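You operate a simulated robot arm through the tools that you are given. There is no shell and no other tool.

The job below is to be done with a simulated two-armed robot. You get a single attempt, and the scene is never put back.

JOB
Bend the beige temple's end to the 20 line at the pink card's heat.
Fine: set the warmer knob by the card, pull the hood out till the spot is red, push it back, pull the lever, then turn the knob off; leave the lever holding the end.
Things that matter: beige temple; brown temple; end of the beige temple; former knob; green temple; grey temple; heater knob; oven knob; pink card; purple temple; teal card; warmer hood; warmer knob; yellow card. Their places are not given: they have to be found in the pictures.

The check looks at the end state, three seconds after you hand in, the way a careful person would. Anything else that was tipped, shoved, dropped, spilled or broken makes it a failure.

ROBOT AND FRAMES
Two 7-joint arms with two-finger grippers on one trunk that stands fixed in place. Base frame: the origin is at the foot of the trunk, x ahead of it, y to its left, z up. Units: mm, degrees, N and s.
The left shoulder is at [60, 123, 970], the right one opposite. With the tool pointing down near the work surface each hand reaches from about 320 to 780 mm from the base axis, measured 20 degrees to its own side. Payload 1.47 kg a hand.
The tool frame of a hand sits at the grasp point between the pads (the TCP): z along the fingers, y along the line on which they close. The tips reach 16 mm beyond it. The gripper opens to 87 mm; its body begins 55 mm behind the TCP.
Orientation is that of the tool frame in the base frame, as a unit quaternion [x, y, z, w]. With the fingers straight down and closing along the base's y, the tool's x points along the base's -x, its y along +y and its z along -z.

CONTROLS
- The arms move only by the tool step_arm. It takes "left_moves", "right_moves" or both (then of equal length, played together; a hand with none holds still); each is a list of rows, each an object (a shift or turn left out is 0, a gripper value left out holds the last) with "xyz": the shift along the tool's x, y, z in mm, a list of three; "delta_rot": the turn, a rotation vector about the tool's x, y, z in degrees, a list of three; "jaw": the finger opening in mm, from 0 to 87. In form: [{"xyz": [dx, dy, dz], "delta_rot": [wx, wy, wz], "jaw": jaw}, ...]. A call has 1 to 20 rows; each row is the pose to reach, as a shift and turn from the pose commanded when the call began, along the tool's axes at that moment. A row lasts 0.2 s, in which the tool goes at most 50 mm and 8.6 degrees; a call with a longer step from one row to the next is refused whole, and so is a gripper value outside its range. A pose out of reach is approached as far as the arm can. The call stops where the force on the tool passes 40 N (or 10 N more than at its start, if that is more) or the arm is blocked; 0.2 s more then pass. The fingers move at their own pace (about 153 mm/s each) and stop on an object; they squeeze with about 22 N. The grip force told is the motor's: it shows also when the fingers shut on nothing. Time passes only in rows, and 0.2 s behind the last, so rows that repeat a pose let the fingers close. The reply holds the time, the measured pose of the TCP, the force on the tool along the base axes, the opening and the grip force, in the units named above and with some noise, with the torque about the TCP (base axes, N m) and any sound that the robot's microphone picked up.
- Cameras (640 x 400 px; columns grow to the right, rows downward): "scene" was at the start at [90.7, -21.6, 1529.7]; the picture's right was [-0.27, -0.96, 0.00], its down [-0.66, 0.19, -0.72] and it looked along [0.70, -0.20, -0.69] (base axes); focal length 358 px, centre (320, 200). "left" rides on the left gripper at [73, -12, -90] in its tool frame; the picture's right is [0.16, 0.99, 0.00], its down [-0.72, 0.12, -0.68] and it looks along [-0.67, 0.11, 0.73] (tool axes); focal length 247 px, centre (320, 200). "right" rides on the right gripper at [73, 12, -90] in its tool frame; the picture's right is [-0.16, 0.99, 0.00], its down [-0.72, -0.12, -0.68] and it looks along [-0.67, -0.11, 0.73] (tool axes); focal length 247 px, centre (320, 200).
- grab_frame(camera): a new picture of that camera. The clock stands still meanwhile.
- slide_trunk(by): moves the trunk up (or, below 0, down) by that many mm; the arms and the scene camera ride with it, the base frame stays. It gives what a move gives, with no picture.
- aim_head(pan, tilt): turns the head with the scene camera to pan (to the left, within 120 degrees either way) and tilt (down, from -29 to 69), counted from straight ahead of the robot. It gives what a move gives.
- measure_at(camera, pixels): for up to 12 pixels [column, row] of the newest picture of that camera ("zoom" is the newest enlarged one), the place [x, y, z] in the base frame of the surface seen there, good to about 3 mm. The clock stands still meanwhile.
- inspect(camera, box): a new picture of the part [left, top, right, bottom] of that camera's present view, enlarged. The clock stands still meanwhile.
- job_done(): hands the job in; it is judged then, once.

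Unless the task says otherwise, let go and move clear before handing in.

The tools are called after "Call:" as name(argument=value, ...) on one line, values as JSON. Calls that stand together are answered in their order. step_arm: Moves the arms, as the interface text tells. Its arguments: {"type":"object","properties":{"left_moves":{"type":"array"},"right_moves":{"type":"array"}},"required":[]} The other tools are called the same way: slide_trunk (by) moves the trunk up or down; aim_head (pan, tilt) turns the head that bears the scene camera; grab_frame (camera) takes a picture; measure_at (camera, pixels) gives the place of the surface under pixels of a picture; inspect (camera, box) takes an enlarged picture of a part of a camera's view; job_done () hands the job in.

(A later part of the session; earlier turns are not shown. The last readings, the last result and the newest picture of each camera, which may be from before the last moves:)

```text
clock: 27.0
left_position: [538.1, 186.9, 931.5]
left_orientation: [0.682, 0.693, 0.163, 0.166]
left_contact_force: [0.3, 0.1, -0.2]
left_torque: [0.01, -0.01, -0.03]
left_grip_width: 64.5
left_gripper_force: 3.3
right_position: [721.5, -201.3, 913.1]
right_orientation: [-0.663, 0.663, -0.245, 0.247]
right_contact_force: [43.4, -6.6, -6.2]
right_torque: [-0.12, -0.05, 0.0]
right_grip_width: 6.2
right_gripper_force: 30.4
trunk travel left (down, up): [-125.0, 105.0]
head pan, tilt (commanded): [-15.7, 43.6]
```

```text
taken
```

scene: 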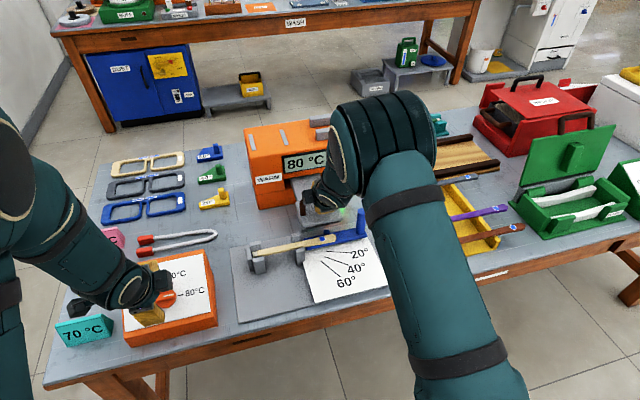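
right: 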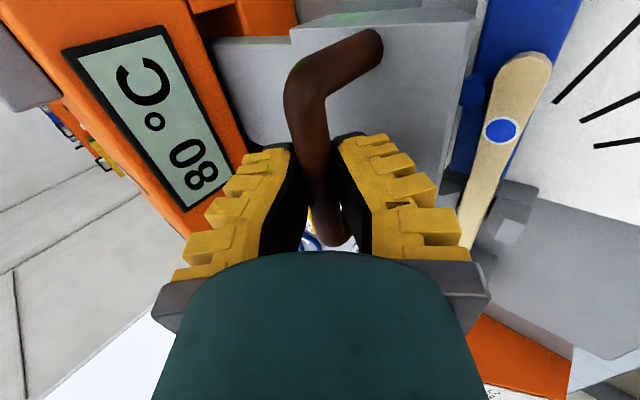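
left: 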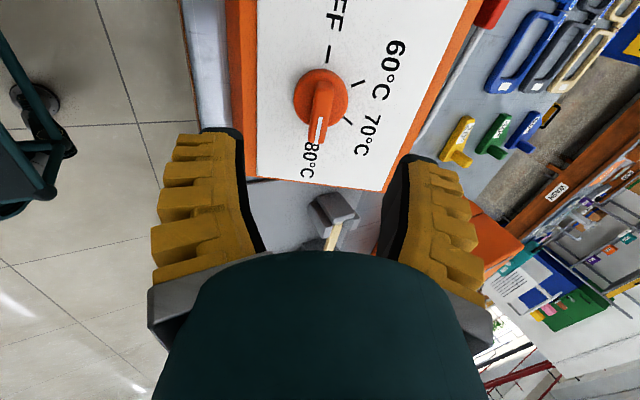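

The pull stopped at 43 N after about 95 mm; I'll zoom to see whether the hood is at its stop or touching something.

Call:
inspect(camera="scene", box=[270, 180, 390, 255])

Call:
inspect(camera="right", box=[360, 0, 600, 150])

Call:
grab_frame(camera="left")

```text
5.33 times, centred on (330, 218) of scene
```

zoom: 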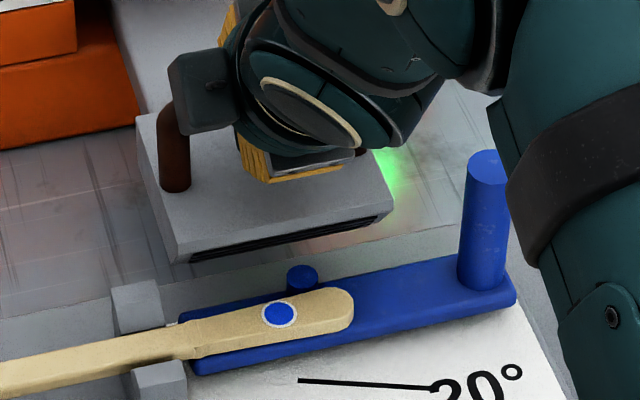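

```text
2.67 times, centred on (480, 75) of right
```

zoom: 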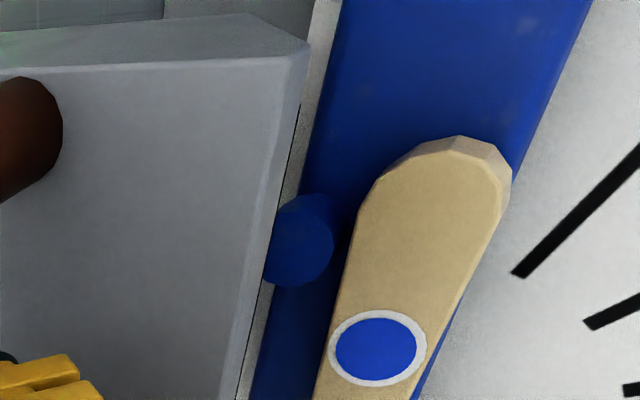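

```text
taken
```

left: 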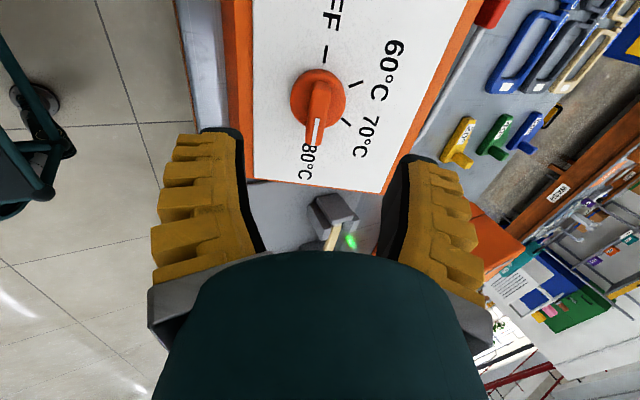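

The hood's front looks short of the temple. I'll measure the hood edge, pin and spot to see how far it still is.

Call:
inspect(camera="scene", box=[270, 180, 390, 255])

Call:
measure_at(camera="zoom", pixels=[[200, 225], [182, 255], [280, 205], [385, 190], [300, 240], [386, 215], [302, 272], [278, 313], [345, 297], [145, 200], [305, 285], [230, 195]])

Call:
measure_at(camera="right", pixels=[[460, 60], [450, 120], [472, 90], [474, 78], [480, 85], [497, 131], [468, 30]])

```text
5.33 times, centred on (330, 218) of scene
```

zoom: 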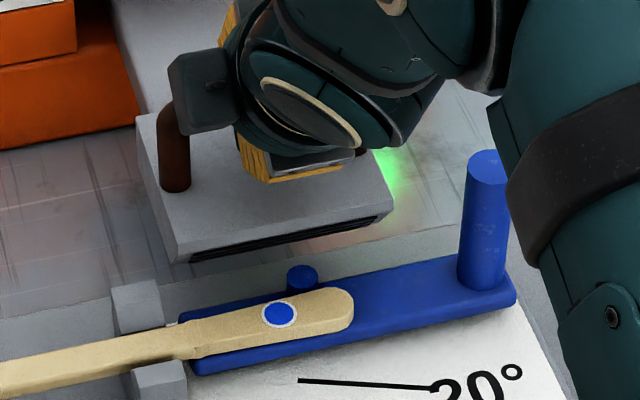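

```text
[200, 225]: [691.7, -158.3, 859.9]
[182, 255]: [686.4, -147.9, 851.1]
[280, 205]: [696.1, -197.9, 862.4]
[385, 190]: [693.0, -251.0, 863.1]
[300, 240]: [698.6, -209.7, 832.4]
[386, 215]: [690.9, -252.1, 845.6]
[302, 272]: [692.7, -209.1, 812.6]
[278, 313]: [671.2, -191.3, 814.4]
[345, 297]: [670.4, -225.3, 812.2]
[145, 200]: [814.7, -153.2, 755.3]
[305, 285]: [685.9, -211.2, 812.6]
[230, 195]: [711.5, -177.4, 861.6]
```

```text
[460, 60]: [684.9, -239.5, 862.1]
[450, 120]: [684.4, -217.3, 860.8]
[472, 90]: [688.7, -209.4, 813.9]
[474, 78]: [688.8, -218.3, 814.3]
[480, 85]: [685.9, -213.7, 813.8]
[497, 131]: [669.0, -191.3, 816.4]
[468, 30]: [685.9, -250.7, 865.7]
```

The hood's front edge is at x≈685, still 15 mm behind the spot (x≈670). I'll pull on slowly by another 25 mm and see whether it moves.

Call:
step_arm(right_moves=[{"xyz": [0, 0, 0]}, {"xyz": [0, 3.8, -3.2]}, {"xyz": [0, 7.7, -6.4]}, {"xyz": [0, 11.5, -9.6]}, {"xyz": [0, 15.3, -12.9]}, {"xyz": [0, 19.2, -16]}])

Call:
inspect(camera="scene", box=[270, 180, 390, 255])

Call:
measure_at(camera="zoom", pixels=[[200, 225], [182, 255], [385, 190], [278, 313]])

```text
clock: 28.4
left_position: [533.4, 187.1, 932.2]
left_orientation: [0.682, 0.693, 0.164, 0.167]
left_contact_force: [-0.2, 0.1, -0.3]
left_torque: [0.0, -0.04, 0.01]
left_grip_width: 64.7
left_gripper_force: 2.7
right_position: [686.5, -200.0, 907.4]
right_orientation: [-0.665, 0.665, -0.241, 0.241]
right_contact_force: [-1.2, -0.3, 1.2]
right_torque: [-0.05, -0.03, -0.01]
right_grip_width: 0.0
right_gripper_force: 28.8
trunk travel left (down, up): [-125.0, 105.0]
head pan, tilt (commanded): [-15.7, 43.6]
```

```text
5.33 times, centred on (330, 218) of scene
```

zoom: 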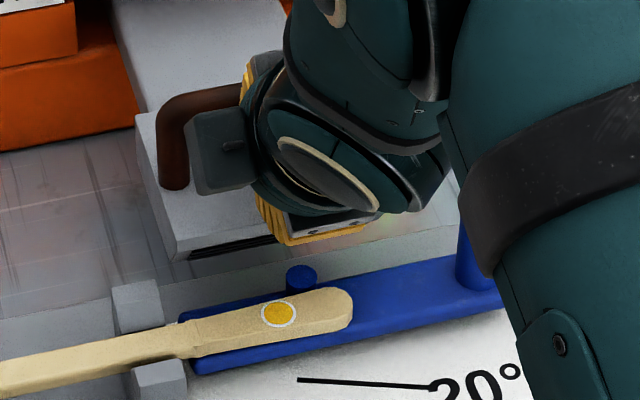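

```text
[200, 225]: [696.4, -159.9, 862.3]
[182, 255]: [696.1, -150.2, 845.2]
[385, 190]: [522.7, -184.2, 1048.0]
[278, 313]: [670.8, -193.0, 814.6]
```

The fingers slipped off the handle at the hood's end stop, but the hood stays out and the spot has already turned yellow (zoom (278,313)). I'll measure the handle now so I can push it back as soon as the spot is red.

Call:
measure_at(camera="zoom", pixels=[[200, 97], [225, 92], [172, 120], [172, 170], [190, 180], [165, 105]])

Call:
grab_frame(camera="right")

```text
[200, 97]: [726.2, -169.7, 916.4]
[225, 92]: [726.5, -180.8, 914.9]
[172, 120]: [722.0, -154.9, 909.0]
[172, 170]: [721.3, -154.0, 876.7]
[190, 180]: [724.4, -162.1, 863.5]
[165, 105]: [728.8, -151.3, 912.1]
```

```text
taken
```

right: 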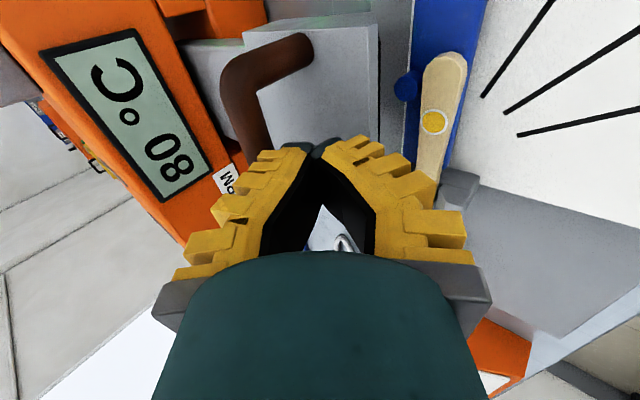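

The right camera also shows the yellow spot at (435,122), with the fingers just in front of the handle bar. I'll wait in short steps and watch the spot.

Call:
step_arm(right_moves=[{"xyz": [0, 0, 0]}, {"xyz": [0, 0, 0]}])

Call:
inspect(camera="scene", box=[290, 215, 370, 265])

```text
clock: 29.0
left_position: [535.2, 186.4, 932.2]
left_orientation: [0.682, 0.693, 0.164, 0.166]
left_contact_force: [0.9, -0.7, -0.3]
left_torque: [-0.02, 0.0, -0.03]
left_grip_width: 64.5
left_gripper_force: 3.5
right_position: [691.2, -201.0, 907.7]
right_orientation: [0.665, -0.664, 0.242, -0.241]
right_contact_force: [-0.6, 0.1, -1.0]
right_torque: [0.0, 0.02, 0.01]
right_grip_width: 0.0
right_gripper_force: 28.5
trunk travel left (down, up): [-125.0, 105.0]
head pan, tilt (commanded): [-15.7, 43.6]
```

```text
8.00 times, centred on (330, 240) of scene
```

zoom: 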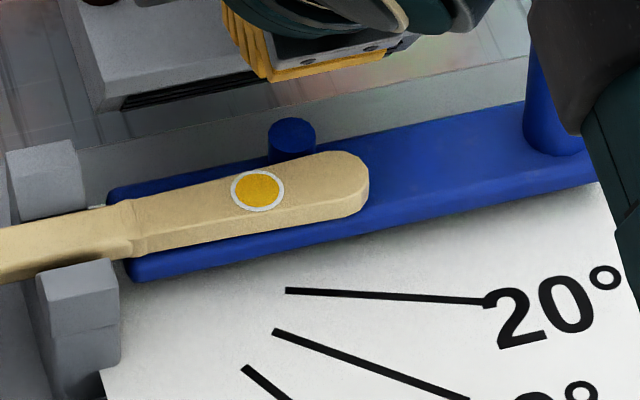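

Spot is still yellow at 29.0 s. I'll wait a little more.

Call:
step_arm(right_moves=[{"xyz": [0, 0, 0]}, {"xyz": [0, 0, 0]}, {"xyz": [0, 0, 0]}])

Call:
inspect(camera="scene", box=[290, 215, 370, 265])

```text
clock: 29.8
left_position: [535.1, 187.0, 932.0]
left_orientation: [0.681, 0.694, 0.164, 0.167]
left_contact_force: [-0.1, -0.1, -0.7]
left_torque: [0.01, 0.01, 0.02]
left_grip_width: 64.6
left_gripper_force: 3.0
right_position: [690.0, -200.4, 909.7]
right_orientation: [0.665, -0.664, 0.242, -0.242]
right_contact_force: [-0.7, 0.1, 0.0]
right_torque: [-0.02, 0.02, -0.01]
right_grip_width: 0.0
right_gripper_force: 28.6
trunk travel left (down, up): [-125.0, 105.0]
head pan, tilt (commanded): [-15.7, 43.6]
```

```text
8.00 times, centred on (330, 240) of scene
```

zoom: 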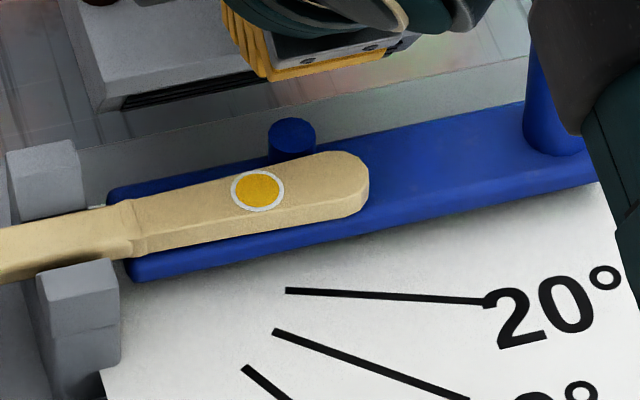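

Still yellow at 29.8 s; waiting another second.

Call:
step_arm(right_moves=[{"xyz": [0, 0, 0]}, {"xyz": [0, 0, 0]}, {"xyz": [0, 0, 0]}, {"xyz": [0, 0, 0]}])

Call:
inspect(camera="scene", box=[290, 215, 370, 265])

```text
clock: 30.8
left_position: [535.4, 187.0, 932.1]
left_orientation: [0.681, 0.695, 0.163, 0.166]
left_contact_force: [-0.1, 0.9, -1.0]
left_torque: [-0.02, -0.03, 0.01]
left_grip_width: 64.5
left_gripper_force: 3.9
right_position: [689.1, -200.7, 906.8]
right_orientation: [0.665, -0.664, 0.242, -0.242]
right_contact_force: [0.1, -0.7, -0.2]
right_torque: [0.02, -0.02, -0.03]
right_grip_width: 0.1
right_gripper_force: 28.4
trunk travel left (down, up): [-125.0, 105.0]
head pan, tilt (commanded): [-15.7, 43.6]
```

```text
8.00 times, centred on (330, 240) of scene
```

zoom: 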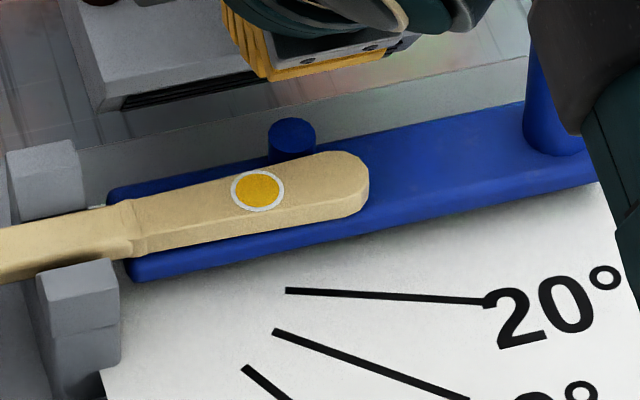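

No change yet at 30.8 s. The hood hasn't shifted, so I'll wait two more seconds and check both the spot and the display.

Call:
step_arm(right_moves=[{"xyz": [0, 0, 0]}, {"xyz": [0, 0, 0]}, {"xyz": [0, 0, 0]}, {"xyz": [0, 0, 0]}, {"xyz": [0, 0, 0]}, {"xyz": [0, 0, 0]}, {"xyz": [0, 0, 0]}])

Call:
inspect(camera="scene", box=[290, 215, 370, 265])

Call:
grab_frame(camera="scene")

```text
clock: 32.4
left_position: [535.0, 187.1, 933.2]
left_orientation: [0.681, 0.694, 0.164, 0.166]
left_contact_force: [-0.7, -0.1, 0.5]
left_torque: [-0.03, -0.01, 0.0]
left_grip_width: 64.5
left_gripper_force: 3.0
right_position: [689.5, -201.8, 909.1]
right_orientation: [0.665, -0.664, 0.242, -0.242]
right_contact_force: [0.2, 0.6, 0.5]
right_torque: [0.02, 0.01, 0.01]
right_grip_width: 0.2
right_gripper_force: 28.2
trunk travel left (down, up): [-125.0, 105.0]
head pan, tilt (commanded): [-15.7, 43.6]
```

```text
8.00 times, centred on (330, 240) of scene
```

zoom: 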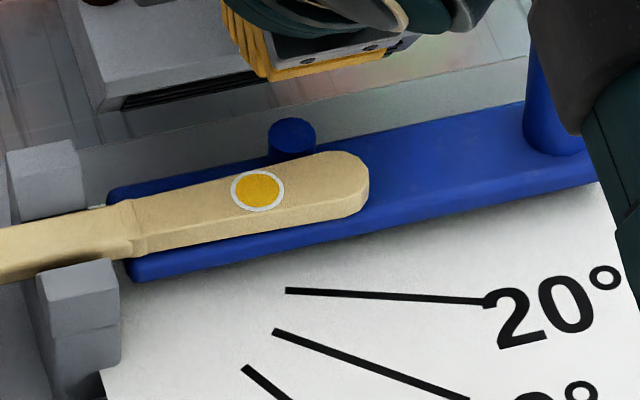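

```text
taken
```

scene: 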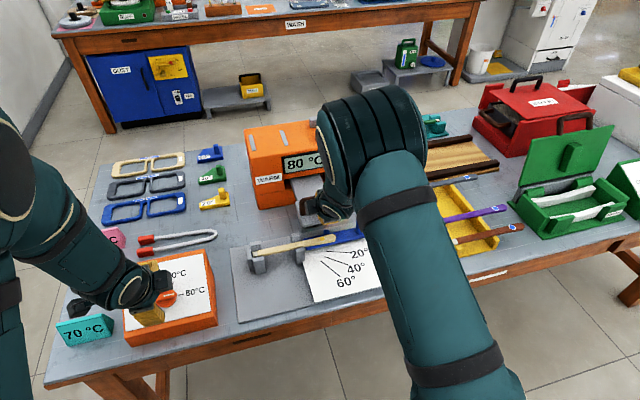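

Display is steady at 80 °C and the spot is still yellow at 32.4 s. I'll keep waiting in short steps.

Call:
step_arm(right_moves=[{"xyz": [0, 0, 0]}, {"xyz": [0, 0, 0]}, {"xyz": [0, 0, 0]}, {"xyz": [0, 0, 0]}, {"xyz": [0, 0, 0]}, {"xyz": [0, 0, 0]}, {"xyz": [0, 0, 0]}])

Call:
inspect(camera="scene", box=[290, 215, 370, 265])

```text
clock: 34.0
left_position: [534.5, 187.7, 932.2]
left_orientation: [0.681, 0.694, 0.163, 0.167]
left_contact_force: [-0.5, 0.2, 0.5]
left_torque: [0.0, 0.0, 0.01]
left_grip_width: 64.4
left_gripper_force: 3.3
right_position: [689.2, -201.0, 908.4]
right_orientation: [-0.664, 0.664, -0.243, 0.241]
right_contact_force: [0.0, 0.2, -0.2]
right_torque: [0.01, -0.01, 0.01]
right_grip_width: 0.0
right_gripper_force: 28.1
trunk travel left (down, up): [-125.0, 105.0]
head pan, tilt (commanded): [-15.7, 43.6]
```

```text
8.00 times, centred on (330, 240) of scene
```

zoom: 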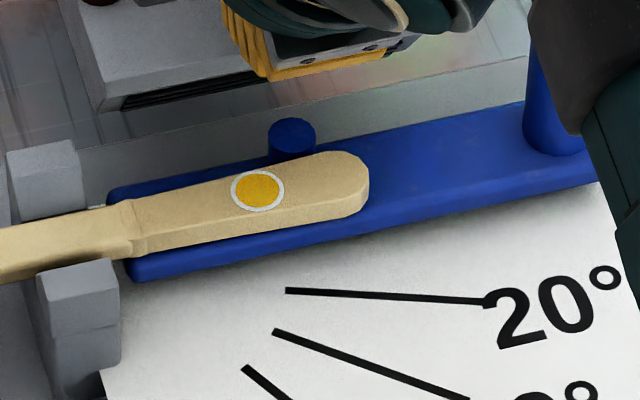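

Still yellow at 34.0 s. I'll wait again.

Call:
step_arm(right_moves=[{"xyz": [0, 0, 0]}, {"xyz": [0, 0, 0]}, {"xyz": [0, 0, 0]}, {"xyz": [0, 0, 0]}, {"xyz": [0, 0, 0]}, {"xyz": [0, 0, 0]}, {"xyz": [0, 0, 0]}])

Call:
inspect(camera="scene", box=[290, 215, 370, 265])

```text
clock: 35.6
left_position: [534.8, 186.7, 932.5]
left_orientation: [0.681, 0.694, 0.163, 0.167]
left_contact_force: [0.0, -0.2, 0.0]
left_torque: [-0.02, 0.0, 0.0]
left_grip_width: 64.7
left_gripper_force: 3.3
right_position: [689.9, -201.7, 909.1]
right_orientation: [0.665, -0.664, 0.242, -0.242]
right_contact_force: [0.1, 0.2, 0.5]
right_torque: [0.02, 0.0, 0.02]
right_grip_width: 0.0
right_gripper_force: 28.3
trunk travel left (down, up): [-125.0, 105.0]
head pan, tilt (commanded): [-15.7, 43.6]
```

```text
8.00 times, centred on (330, 240) of scene
```

zoom: 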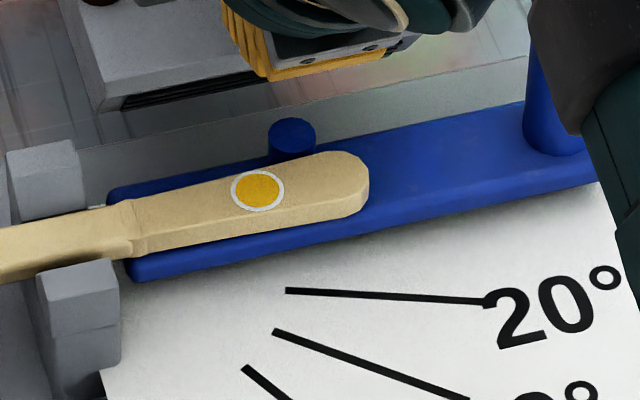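

Still yellow at 35.6 s; the hood is at its end stop, so it should just need more time. Waiting again.

Call:
step_arm(right_moves=[{"xyz": [0, 0, 0]}, {"xyz": [0, 0, 0]}, {"xyz": [0, 0, 0]}, {"xyz": [0, 0, 0]}, {"xyz": [0, 0, 0]}, {"xyz": [0, 0, 0]}, {"xyz": [0, 0, 0]}, {"xyz": [0, 0, 0]}])

Call:
inspect(camera="scene", box=[290, 215, 370, 265])

```text
clock: 37.4
left_position: [534.2, 187.4, 932.7]
left_orientation: [0.682, 0.693, 0.163, 0.167]
left_contact_force: [0.0, -0.3, 0.3]
left_torque: [-0.01, 0.0, 0.03]
left_grip_width: 64.5
left_gripper_force: 3.4
right_position: [690.1, -200.2, 907.7]
right_orientation: [0.665, -0.664, 0.242, -0.241]
right_contact_force: [0.6, 0.2, -0.4]
right_torque: [-0.04, 0.02, -0.03]
right_grip_width: 0.0
right_gripper_force: 28.5
trunk travel left (down, up): [-125.0, 105.0]
head pan, tilt (commanded): [-15.7, 43.6]
```

```text
8.00 times, centred on (330, 240) of scene
```

zoom: 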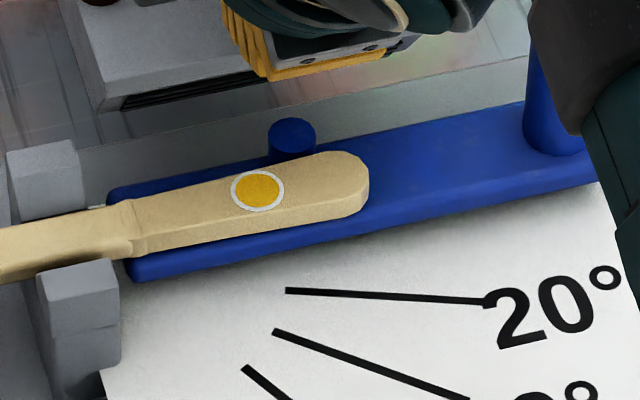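

Ten seconds at yellow suggests I should make sure the hood is truly at full travel. I'll regrasp the handle bar (about (730,-203,908)), which also readies the push-back.

Call:
step_arm(right_moves=[{"xyz": [1, -15, -17.6]}, {"xyz": [2.5, -29.6, -35.2], "jaw": 36}, {"xyz": [2.5, -29.6, -35.2]}, {"xyz": [2.5, -29.6, -15]}, {"xyz": [2.5, -29.6, 5]}, {"xyz": [2.5, -29.6, 25]}, {"xyz": [2.5, -29.6, 25], "jaw": 0}, {"xyz": [2.5, -29.6, 25], "jaw": 0}, {"xyz": [2.5, -29.6, 25], "jaw": 0}])

Call:
inspect(camera="scene", box=[270, 180, 390, 255])

Call:
grab_frame(camera="right")

```text
clock: 39.4
left_position: [536.1, 186.8, 931.1]
left_orientation: [0.682, 0.693, 0.163, 0.166]
left_contact_force: [0.1, -0.2, -0.2]
left_torque: [0.0, 0.01, -0.02]
left_grip_width: 64.7
left_gripper_force: 3.3
right_position: [729.1, -204.9, 905.9]
right_orientation: [-0.664, 0.665, -0.242, 0.241]
right_contact_force: [-1.2, 1.2, -14.3]
right_torque: [-0.04, -0.04, -0.08]
right_grip_width: 9.6
right_gripper_force: 29.7
trunk travel left (down, up): [-125.0, 105.0]
head pan, tilt (commanded): [-15.7, 43.6]
```

```text
5.33 times, centred on (330, 218) of scene
```

zoom: 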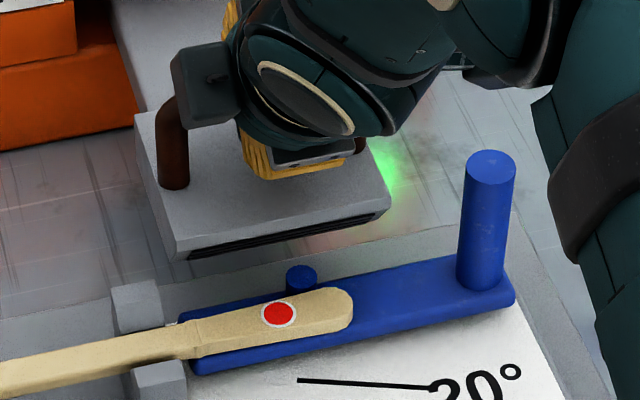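

```text
taken
```

right: 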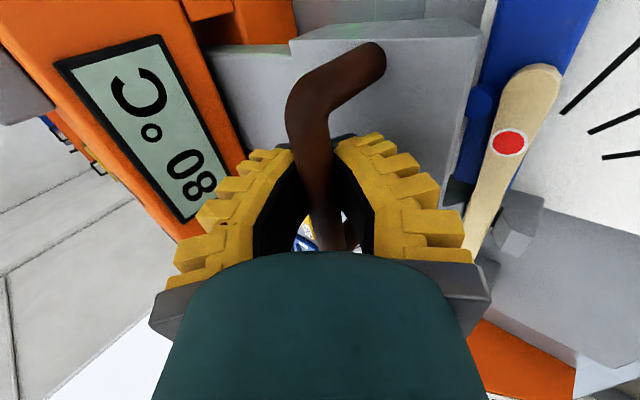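

The spot is red now (zoom (278,313)), the handle is gripped at (729,-205,906). I'll push the hood straight back +x by 88 mm.

Call:
step_arm(right_moves=[{"xyz": [0, -16.9, 14.1]}, {"xyz": [0, -36.8, 30.9]}, {"xyz": [0, -56.7, 47.6]}, {"xyz": [0, -67.4, 56.6]}])

Call:
inspect(camera="scene", box=[260, 150, 390, 255])

```text
clock: 40.4
left_position: [535.8, 186.4, 933.1]
left_orientation: [0.681, 0.694, 0.163, 0.166]
left_contact_force: [-0.1, 0.2, 0.3]
left_torque: [-0.01, 0.01, 0.0]
left_grip_width: 64.5
left_gripper_force: 2.9
right_position: [817.2, -204.6, 907.0]
right_orientation: [0.666, -0.664, 0.24, -0.24]
right_contact_force: [-3.8, 0.5, -17.6]
right_torque: [0.04, -0.07, 0.07]
right_grip_width: 9.1
right_gripper_force: 30.3
trunk travel left (down, up): [-125.0, 105.0]
head pan, tilt (commanded): [-15.7, 43.6]
```

```text
3.81 times, centred on (325, 202) of scene
```

zoom: 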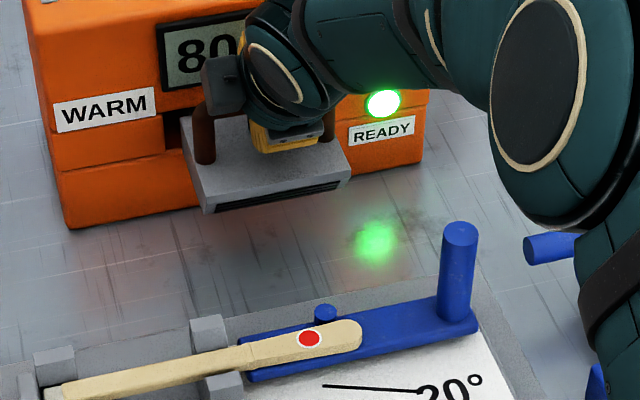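

The hood is home (TCP 817) and the spot is still red. Before moving to the lever, a quick check (clock frozen) of the lever post and the COLD gadget's nozzle beside it.

Call:
grab_frame(camera="scene")

Call:
measure_at(camera="scene", pixels=[[361, 211], [360, 222], [361, 230], [381, 214], [386, 212], [395, 222], [337, 240], [363, 211], [358, 213]])

```text
taken
```

scene: 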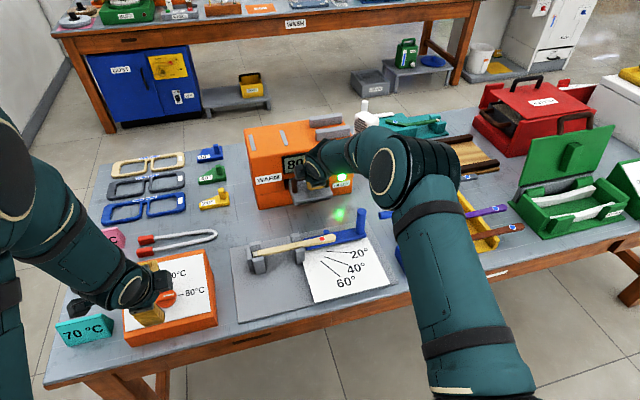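

```text
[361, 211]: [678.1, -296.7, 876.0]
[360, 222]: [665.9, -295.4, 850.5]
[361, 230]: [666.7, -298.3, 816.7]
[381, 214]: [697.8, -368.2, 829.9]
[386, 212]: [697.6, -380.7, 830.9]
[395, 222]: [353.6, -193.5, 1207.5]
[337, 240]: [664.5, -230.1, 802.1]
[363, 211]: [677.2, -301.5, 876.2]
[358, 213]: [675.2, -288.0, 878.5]
```

The post centre is about (678.5,-299), and the COLD nozzle (z≈830 at y≈-368) is clear of the planned path. In one sweep I'll release the handle, back off, straighten the tool, come down over the post and close on it.

Call:
step_arm(right_moves=[{"xyz": [0, 0, 0], "jaw": 42}, {"xyz": [0, 0, 0], "jaw": 42}, {"xyz": [0, 0, -25]}, {"xyz": [0, 0, -60]}, {"xyz": [18.9, 15, -73.1], "delta_rot": [-8, 0, 0], "jaw": 56}, {"xyz": [37.8, 30, -86.3], "delta_rot": [-16, 0, 0]}, {"xyz": [56.6, 45, -99.4], "delta_rot": [-24, 0, 0]}, {"xyz": [75.5, 60, -112.6], "delta_rot": [-32, 0, 0]}, {"xyz": [94.4, 75, -125.7], "delta_rot": [-40, 0, 0]}, {"xyz": [94.4, 94.1, -103], "delta_rot": [-40, 0, 0]}, {"xyz": [94.4, 113.2, -80.2], "delta_rot": [-40, 0, 0]}, {"xyz": [94.4, 132.3, -57.5], "delta_rot": [-40, 0, 0]}, {"xyz": [94.4, 132.3, -57.5], "delta_rot": [-40, 0, 0], "jaw": 10}, {"xyz": [94.4, 132.3, -57.5], "delta_rot": [-40, 0, 0], "jaw": 10}])

Call:
grab_frame(camera="scene")

Call:
inspect(camera="scene", box=[280, 200, 400, 275])

```text
clock: 43.4
left_position: [534.8, 185.6, 932.9]
left_orientation: [0.681, 0.694, 0.164, 0.166]
left_contact_force: [-0.4, 0.4, -0.5]
left_torque: [0.0, -0.02, 0.0]
left_grip_width: 64.5
left_gripper_force: 3.1
right_position: [677.9, -298.0, 867.0]
right_orientation: [-0.707, 0.707, -0.001, 0.0]
right_contact_force: [0.6, -3.6, 1.0]
right_torque: [-0.46, -0.02, 0.0]
right_grip_width: 16.3
right_gripper_force: 29.5
trunk travel left (down, up): [-125.0, 105.0]
head pan, tilt (commanded): [-15.7, 43.6]
```

```text
taken
```

scene: 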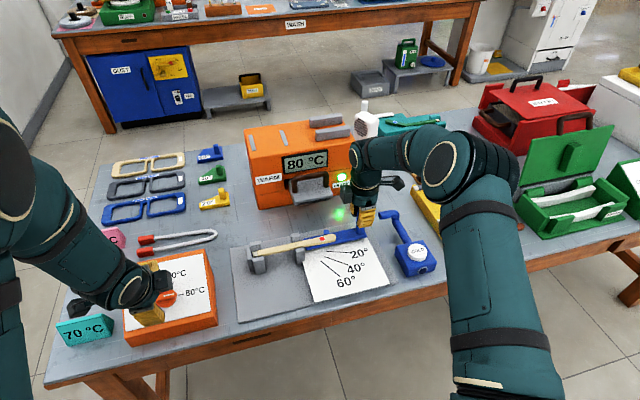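

```text
5.33 times, centred on (340, 238) of scene
```

zoom: 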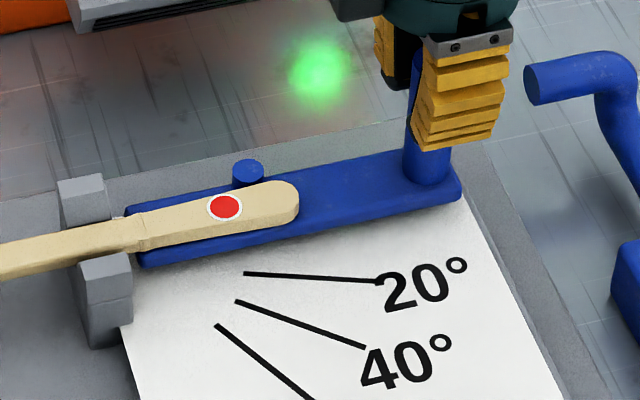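

The post is held (16 mm) and the spot is still red. I'll swing the lever about the pivot (670,-150) by 18° first, then look.

Call:
step_arm(right_moves=[{"xyz": [0.1, 13, 0], "delta_rot": [0, 0, 5]}, {"xyz": [-0.9, 26, 0], "delta_rot": [0, 0, 10]}, {"xyz": [-3, 38.8, 0], "delta_rot": [0, 0, 15]}, {"xyz": [-4.8, 46.4, 0], "delta_rot": [0, 0, 18]}])

Call:
inspect(camera="scene", box=[280, 200, 400, 275])

Call:
measure_at(camera="zoom", pixels=[[223, 215], [290, 215], [300, 220], [140, 230], [130, 225]])

```text
clock: 44.4
left_position: [535.4, 187.3, 932.6]
left_orientation: [0.681, 0.694, 0.164, 0.167]
left_contact_force: [-0.2, 0.9, -0.6]
left_torque: [0.01, 0.02, -0.02]
left_grip_width: 64.5
left_gripper_force: 3.2
right_position: [630.8, -294.7, 867.4]
right_orientation: [-0.587, 0.81, 0.0, 0.0]
right_contact_force: [-0.2, -2.3, 5.6]
right_torque: [-0.2, 0.04, 0.03]
right_grip_width: 14.9
right_gripper_force: 30.4
trunk travel left (down, up): [-125.0, 105.0]
head pan, tilt (commanded): [-15.7, 43.6]
```

```text
5.33 times, centred on (340, 238) of scene
```

zoom: 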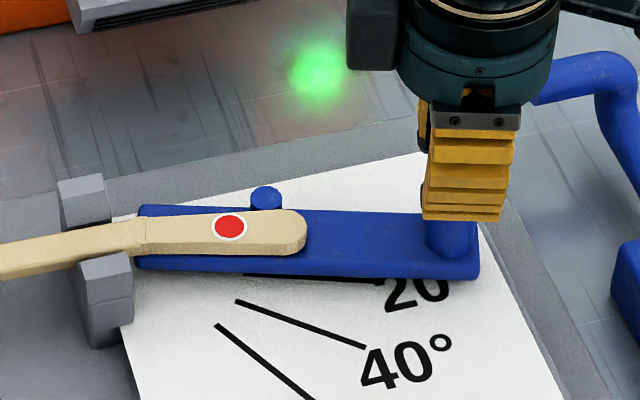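

```text
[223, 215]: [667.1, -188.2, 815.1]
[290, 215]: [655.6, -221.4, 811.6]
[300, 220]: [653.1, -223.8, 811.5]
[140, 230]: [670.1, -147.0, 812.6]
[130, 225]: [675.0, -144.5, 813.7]
```

The end is bending and stays red. I'll measure the dot, tip and root to compute its present angle.

Call:
measure_at(camera="zoom", pixels=[[229, 227], [300, 231], [270, 230], [200, 229], [170, 232], [150, 235], [264, 195], [470, 245], [205, 208], [300, 213]])

Call:
inspect(camera="scene", box=[295, 220, 375, 270])

```text
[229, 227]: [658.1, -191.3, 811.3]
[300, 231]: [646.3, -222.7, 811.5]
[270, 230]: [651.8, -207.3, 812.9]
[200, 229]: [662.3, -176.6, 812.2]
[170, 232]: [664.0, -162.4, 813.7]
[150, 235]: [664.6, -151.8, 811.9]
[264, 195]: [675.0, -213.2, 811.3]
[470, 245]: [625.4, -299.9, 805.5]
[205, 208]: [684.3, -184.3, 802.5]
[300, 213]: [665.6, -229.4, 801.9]
```

```text
8.00 times, centred on (335, 245) of scene
```

zoom: 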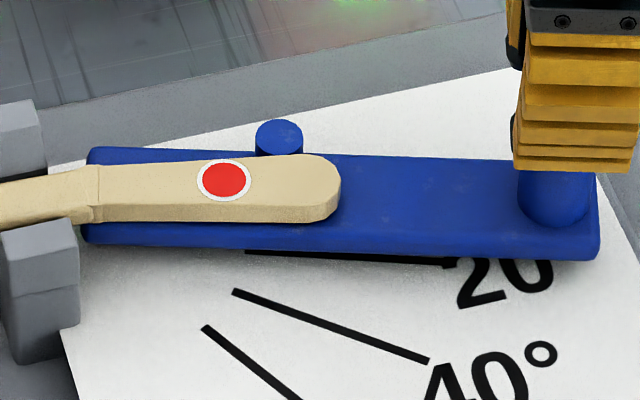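

By projecting the picture onto the temple's height, the end is at about 13° with the lever at 18°, so the lever needs about 25°. I'll add 5° now and re-measure.

Call:
step_arm(right_moves=[{"xyz": [0.1, 6.5, 0], "delta_rot": [0, 0, 2.5]}, {"xyz": [0.1, 13, 0], "delta_rot": [0, 0, 5]}])

Call:
inspect(camera="scene", box=[295, 220, 375, 270])

```text
clock: 45.0
left_position: [534.0, 187.0, 933.7]
left_orientation: [0.681, 0.693, 0.164, 0.167]
left_contact_force: [0.1, 0.2, 0.5]
left_torque: [0.0, 0.0, 0.03]
left_grip_width: 64.8
left_gripper_force: 2.9
right_position: [618.2, -291.3, 866.1]
right_orientation: [-0.551, 0.835, -0.001, 0.0]
right_contact_force: [-1.4, -5.2, 7.3]
right_torque: [-0.21, 0.1, 0.0]
right_grip_width: 14.6
right_gripper_force: 30.1
trunk travel left (down, up): [-125.0, 105.0]
head pan, tilt (commanded): [-15.7, 43.6]
```

```text
8.00 times, centred on (335, 245) of scene
```

zoom: 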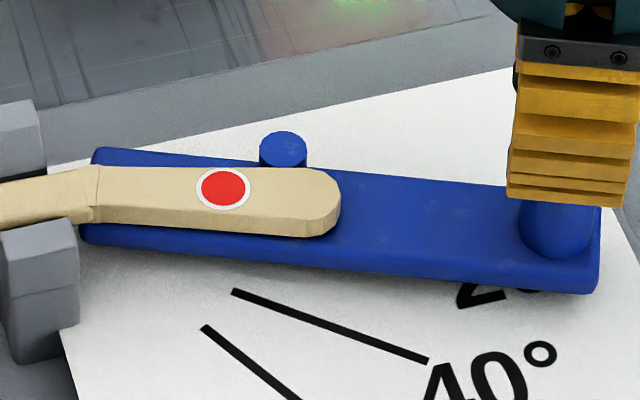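

The end is now close to 18°. I'll get a tighter zoom and the right-hand view to judge the last couple of degrees accurately (clock is frozen).

Call:
grab_frame(camera="right")

Call:
inspect(camera="scene", box=[302, 232, 342, 257])

Call:
measure_at(camera="zoom", pixels=[[120, 190], [200, 195], [290, 190], [400, 210], [480, 215], [560, 225], [120, 130], [480, 150], [560, 160], [290, 150], [290, 230], [600, 230]])

```text
taken
```

right: 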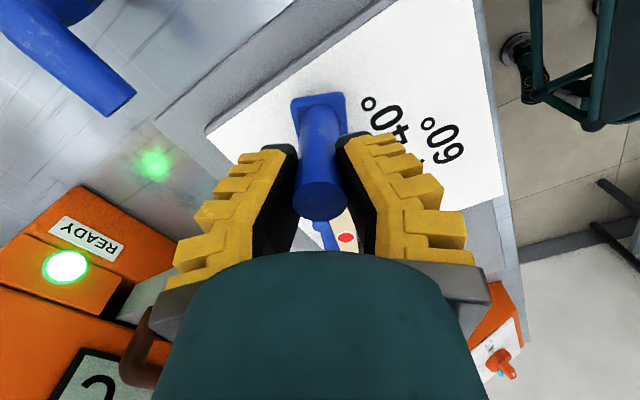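

```text
16.00 times, centred on (322, 244) of scene
```

zoom: 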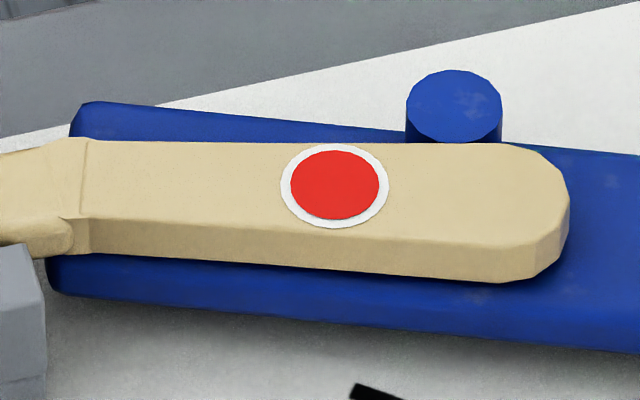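

```text
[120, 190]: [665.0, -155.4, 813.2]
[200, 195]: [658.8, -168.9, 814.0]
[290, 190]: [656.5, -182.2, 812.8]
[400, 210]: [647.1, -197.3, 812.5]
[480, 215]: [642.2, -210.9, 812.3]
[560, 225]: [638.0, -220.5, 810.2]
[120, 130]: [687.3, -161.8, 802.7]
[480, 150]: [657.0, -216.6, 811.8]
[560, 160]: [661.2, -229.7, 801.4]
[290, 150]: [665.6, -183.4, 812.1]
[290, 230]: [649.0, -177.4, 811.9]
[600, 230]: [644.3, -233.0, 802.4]
```

Several estimates put the end between 18.3° and 20° (direction 18.3°, dot arc 19.4°, centreline already over the 20 line's track). I'll add a final 1° and hold a moment.

Call:
step_arm(right_moves=[{"xyz": [0, 2.6, 0], "delta_rot": [0, 0, 1]}, {"xyz": [0, 2.6, 0], "delta_rot": [0, 0, 1]}])

Call:
inspect(camera="scene", box=[302, 232, 342, 257])

Call:
inspect(camera="scene", box=[280, 200, 400, 275])

```text
clock: 45.6
left_position: [533.5, 186.8, 933.1]
left_orientation: [0.681, 0.694, 0.164, 0.167]
left_contact_force: [0.3, 0.3, -0.1]
left_torque: [0.03, 0.02, 0.02]
left_grip_width: 64.4
left_gripper_force: 3.4
right_position: [616.4, -289.8, 865.5]
right_orientation: [-0.544, 0.839, 0.0, 0.0]
right_contact_force: [-2.0, -6.7, 9.4]
right_torque: [-0.13, 0.03, 0.03]
right_grip_width: 14.3
right_gripper_force: 29.6
trunk travel left (down, up): [-125.0, 105.0]
head pan, tilt (commanded): [-15.7, 43.6]
```

```text
16.00 times, centred on (322, 244) of scene
```

zoom: 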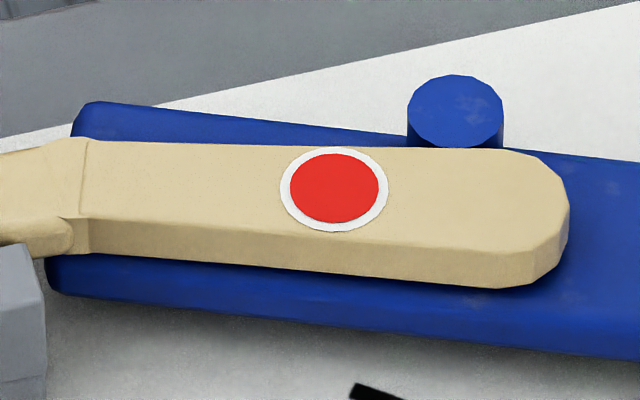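

```text
5.33 times, centred on (340, 238) of scene
```

zoom: 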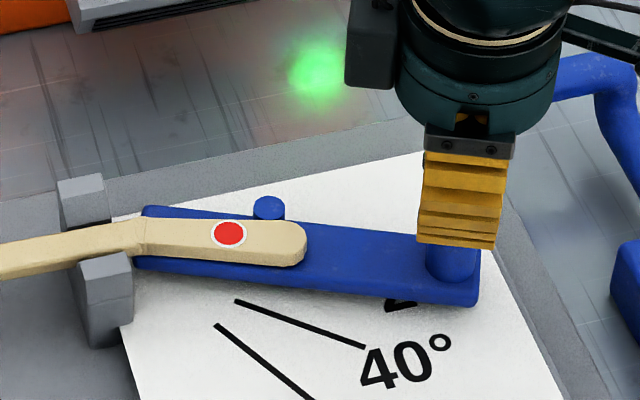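

The end now measures about 19.5–20.5° against the 20 line. I'll open the fingers and lift straight off, leaving the lever in place.

Call:
step_arm(right_moves=[{"xyz": [0, 0, 0], "jaw": 50}, {"xyz": [0, 0, 0], "jaw": 50}, {"xyz": [0, 0, 0], "jaw": 50}, {"xyz": [0, 0, -30]}, {"xyz": [0, 0, -70]}, {"xyz": [0, 0, -110]}])

Call:
inspect(camera="scene", box=[302, 232, 342, 257])

Call:
grab_frame(camera="scene")

```text
clock: 47.0
left_position: [535.1, 187.2, 933.3]
left_orientation: [0.681, 0.694, 0.164, 0.166]
left_contact_force: [0.1, -0.8, -0.6]
left_torque: [-0.01, 0.03, 0.02]
left_grip_width: 64.5
left_gripper_force: 3.4
right_position: [617.5, -287.5, 978.2]
right_orientation: [-0.544, 0.839, 0.0, 0.0]
right_contact_force: [-0.2, 0.9, 0.6]
right_torque: [-0.02, 0.03, -0.01]
right_grip_width: 55.3
right_gripper_force: 3.9
trunk travel left (down, up): [-125.0, 105.0]
head pan, tilt (commanded): [-15.7, 43.6]
```

```text
16.00 times, centred on (322, 244) of scene
```

zoom: 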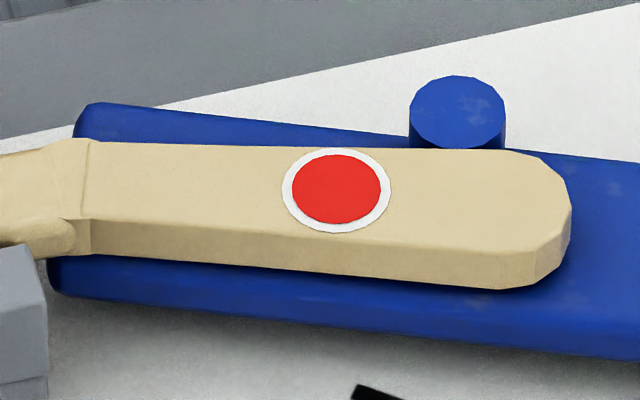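

```text
taken
```

scene: 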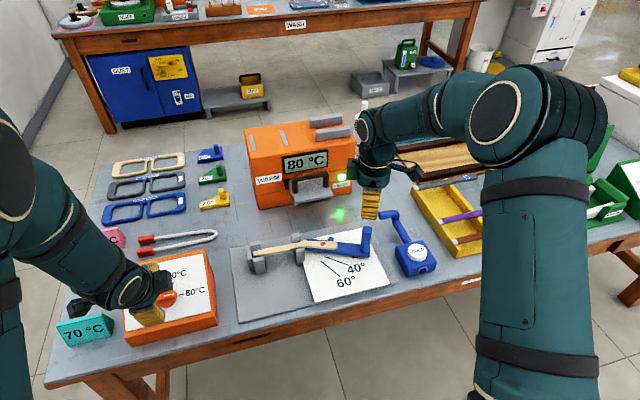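

The lever stayed put and the hood is home; the spot is still red. While it is still hot, I'll double-check the bend with the right-hand camera from another angle.

Call:
grab_frame(camera="right")

Call:
grab_frame(camera="left")

```text
taken
```

right: 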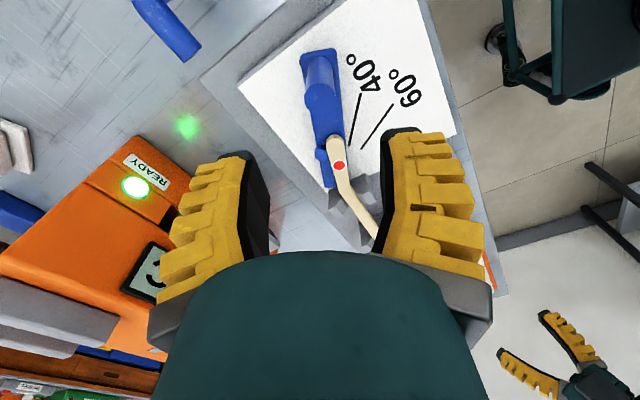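

```text
taken
```

left: 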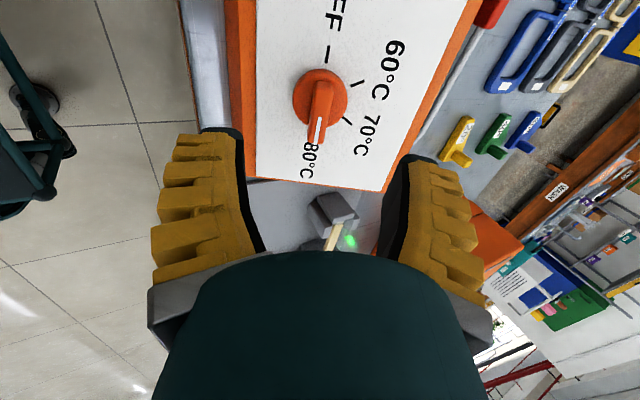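

I'll zoom into the right camera's view of the bent end and sample points along its centreline and the 40° line.

Call:
inspect(camera="right", box=[290, 80, 418, 240])

Call:
inspect(camera="right", box=[310, 125, 374, 205])

```text
2.50 times, centred on (354, 160) of right
```

zoom: 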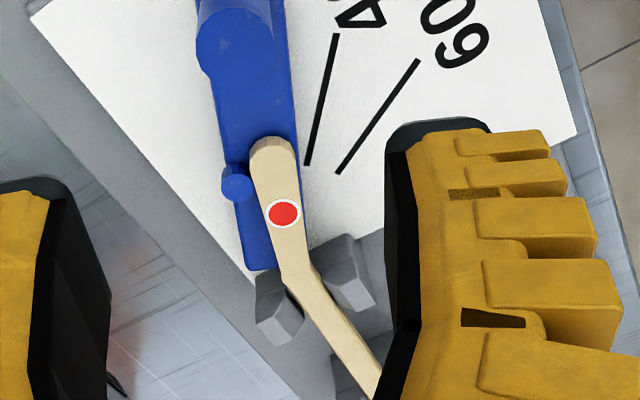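

```text
5.00 times, centred on (342, 165) of right
```

zoom: 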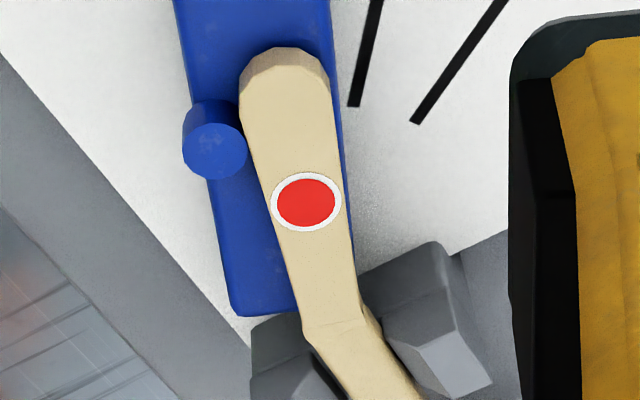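

From the second camera the end reads about 19.2–19.7° (the 40° line reads 39.4° by the same method), so the bend is good. Now the left hand goes back to the knob to turn it off: advance 74 mm and close.

Call:
step_arm(left_moves=[{"xyz": [0, 0, 20]}, {"xyz": [0, 0, 40]}, {"xyz": [0, 0, 60]}, {"xyz": [0, 0, 74]}, {"xyz": [0, 0, 74]}, {"xyz": [0, 0, 74], "jaw": 0}, {"xyz": [0, 0, 74], "jaw": 0}, {"xyz": [0, 0, 74], "jaw": 0}])

Call:
grab_frame(camera="left")

```text
clock: 48.8
left_position: [568.1, 186.2, 868.1]
left_orientation: [0.682, 0.693, 0.164, 0.167]
left_contact_force: [-6.9, 0.2, 7.6]
left_torque: [0.03, 0.01, -0.01]
left_grip_width: 7.0
left_gripper_force: 30.2
right_position: [617.1, -287.9, 977.9]
right_orientation: [-0.545, 0.839, 0.0, -0.001]
right_contact_force: [-0.3, 0.5, -0.1]
right_torque: [-0.01, 0.01, 0.02]
right_grip_width: 55.1
right_gripper_force: 4.1
trunk travel left (down, up): [-125.0, 105.0]
head pan, tilt (commanded): [-15.7, 43.6]
```

```text
taken
```

left: 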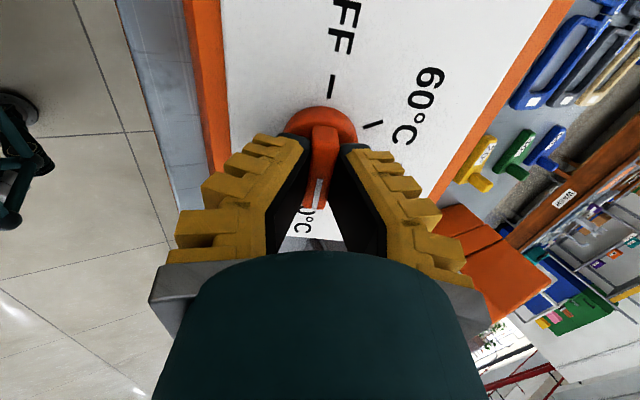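

The knob bar is gripped (7.0 mm). I'll ease back 1.5 mm and turn it counter-clockwise the first 88°.

Call:
step_arm(left_moves=[{"xyz": [0, 0, -1.5]}, {"xyz": [0, 0, -1.5], "delta_rot": [0, 0, -8]}, {"xyz": [0, 0, -1.5], "delta_rot": [0, 0, -16]}, {"xyz": [0, 0, -1.5], "delta_rot": [0, 0, -24]}, {"xyz": [0, 0, -1.5], "delta_rot": [0, 0, -32]}, {"xyz": [0, 0, -1.5], "delta_rot": [0, 0, -40]}, {"xyz": [0, 0, -1.5], "delta_rot": [0, 0, -48]}, {"xyz": [0, 0, -1.5], "delta_rot": [0, 0, -56]}, {"xyz": [0, 0, -1.5], "delta_rot": [0, 0, -64]}, {"xyz": [0, 0, -1.5], "delta_rot": [0, 0, -72]}, {"xyz": [0, 0, -1.5], "delta_rot": [0, 0, -80]}, {"xyz": [0, 0, -1.5], "delta_rot": [0, 0, -88]}])

Call:
grab_frame(camera="left")

```text
clock: 51.4
left_position: [570.5, 186.3, 868.1]
left_orientation: [0.005, 0.972, 0.003, 0.235]
left_contact_force: [13.2, 15.8, 15.9]
left_torque: [0.2, -0.27, 0.05]
left_grip_width: 6.5
left_gripper_force: 30.2
right_position: [617.5, -287.4, 976.5]
right_orientation: [-0.545, 0.839, 0.0, 0.0]
right_contact_force: [0.0, 0.4, 0.7]
right_torque: [-0.03, 0.01, -0.03]
right_grip_width: 55.4
right_gripper_force: 3.4
trunk travel left (down, up): [-125.0, 105.0]
head pan, tilt (commanded): [-15.7, 43.6]
```

```text
taken
```

left: 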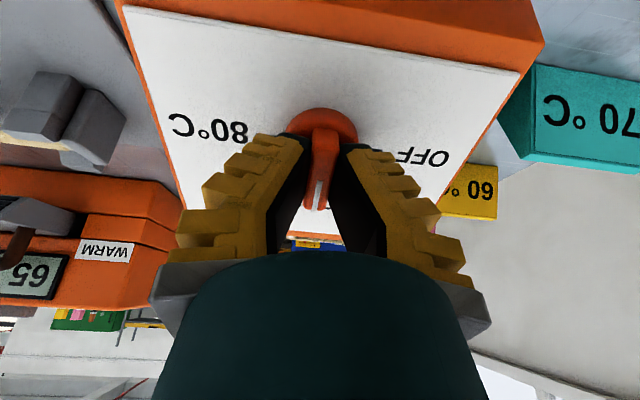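

Half way (pointer up, display already falling to 65). Continuing another 91° with a small recentring shift.

Call:
step_arm(left_moves=[{"xyz": [-0.5, 1, 0], "delta_rot": [0, 0, -8]}, {"xyz": [-1, 1.5, 0], "delta_rot": [0, 0, -16]}, {"xyz": [-1, 1.5, 0], "delta_rot": [0, 0, -24]}, {"xyz": [-1, 1.5, 0], "delta_rot": [0, 0, -32]}, {"xyz": [-1, 1.5, 0], "delta_rot": [0, 0, -40]}, {"xyz": [-1, 1.5, 0], "delta_rot": [0, 0, -48]}, {"xyz": [-1, 1.5, 0], "delta_rot": [0, 0, -56]}, {"xyz": [-1, 1.5, 0], "delta_rot": [0, 0, -64]}, {"xyz": [-1, 1.5, 0], "delta_rot": [0, 0, -72]}, {"xyz": [-1, 1.5, 0], "delta_rot": [0, 0, -80]}, {"xyz": [-1, 1.5, 0], "delta_rot": [0, 0, -86]}, {"xyz": [-1, 1.5, 0], "delta_rot": [0, 0, -91]}])

Call:
grab_frame(camera="left")

```text
clock: 54.0
left_position: [568.2, 188.0, 867.5]
left_orientation: [0.689, -0.687, 0.164, -0.164]
left_contact_force: [-12.1, 11.6, -1.3]
left_torque: [0.31, 0.14, 0.17]
left_grip_width: 6.0
left_gripper_force: 30.4
right_position: [618.2, -286.7, 976.4]
right_orientation: [-0.545, 0.839, -0.001, 0.002]
right_contact_force: [0.4, -0.5, -0.3]
right_torque: [-0.01, 0.01, 0.0]
right_grip_width: 55.3
right_gripper_force: 4.0
trunk travel left (down, up): [-125.0, 105.0]
head pan, tilt (commanded): [-15.7, 43.6]
```

```text
taken
```

left: 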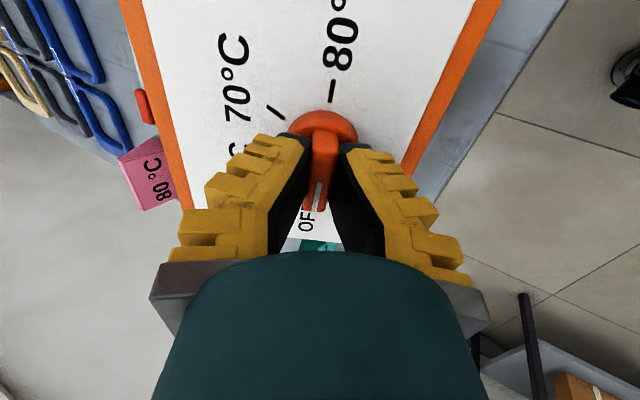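

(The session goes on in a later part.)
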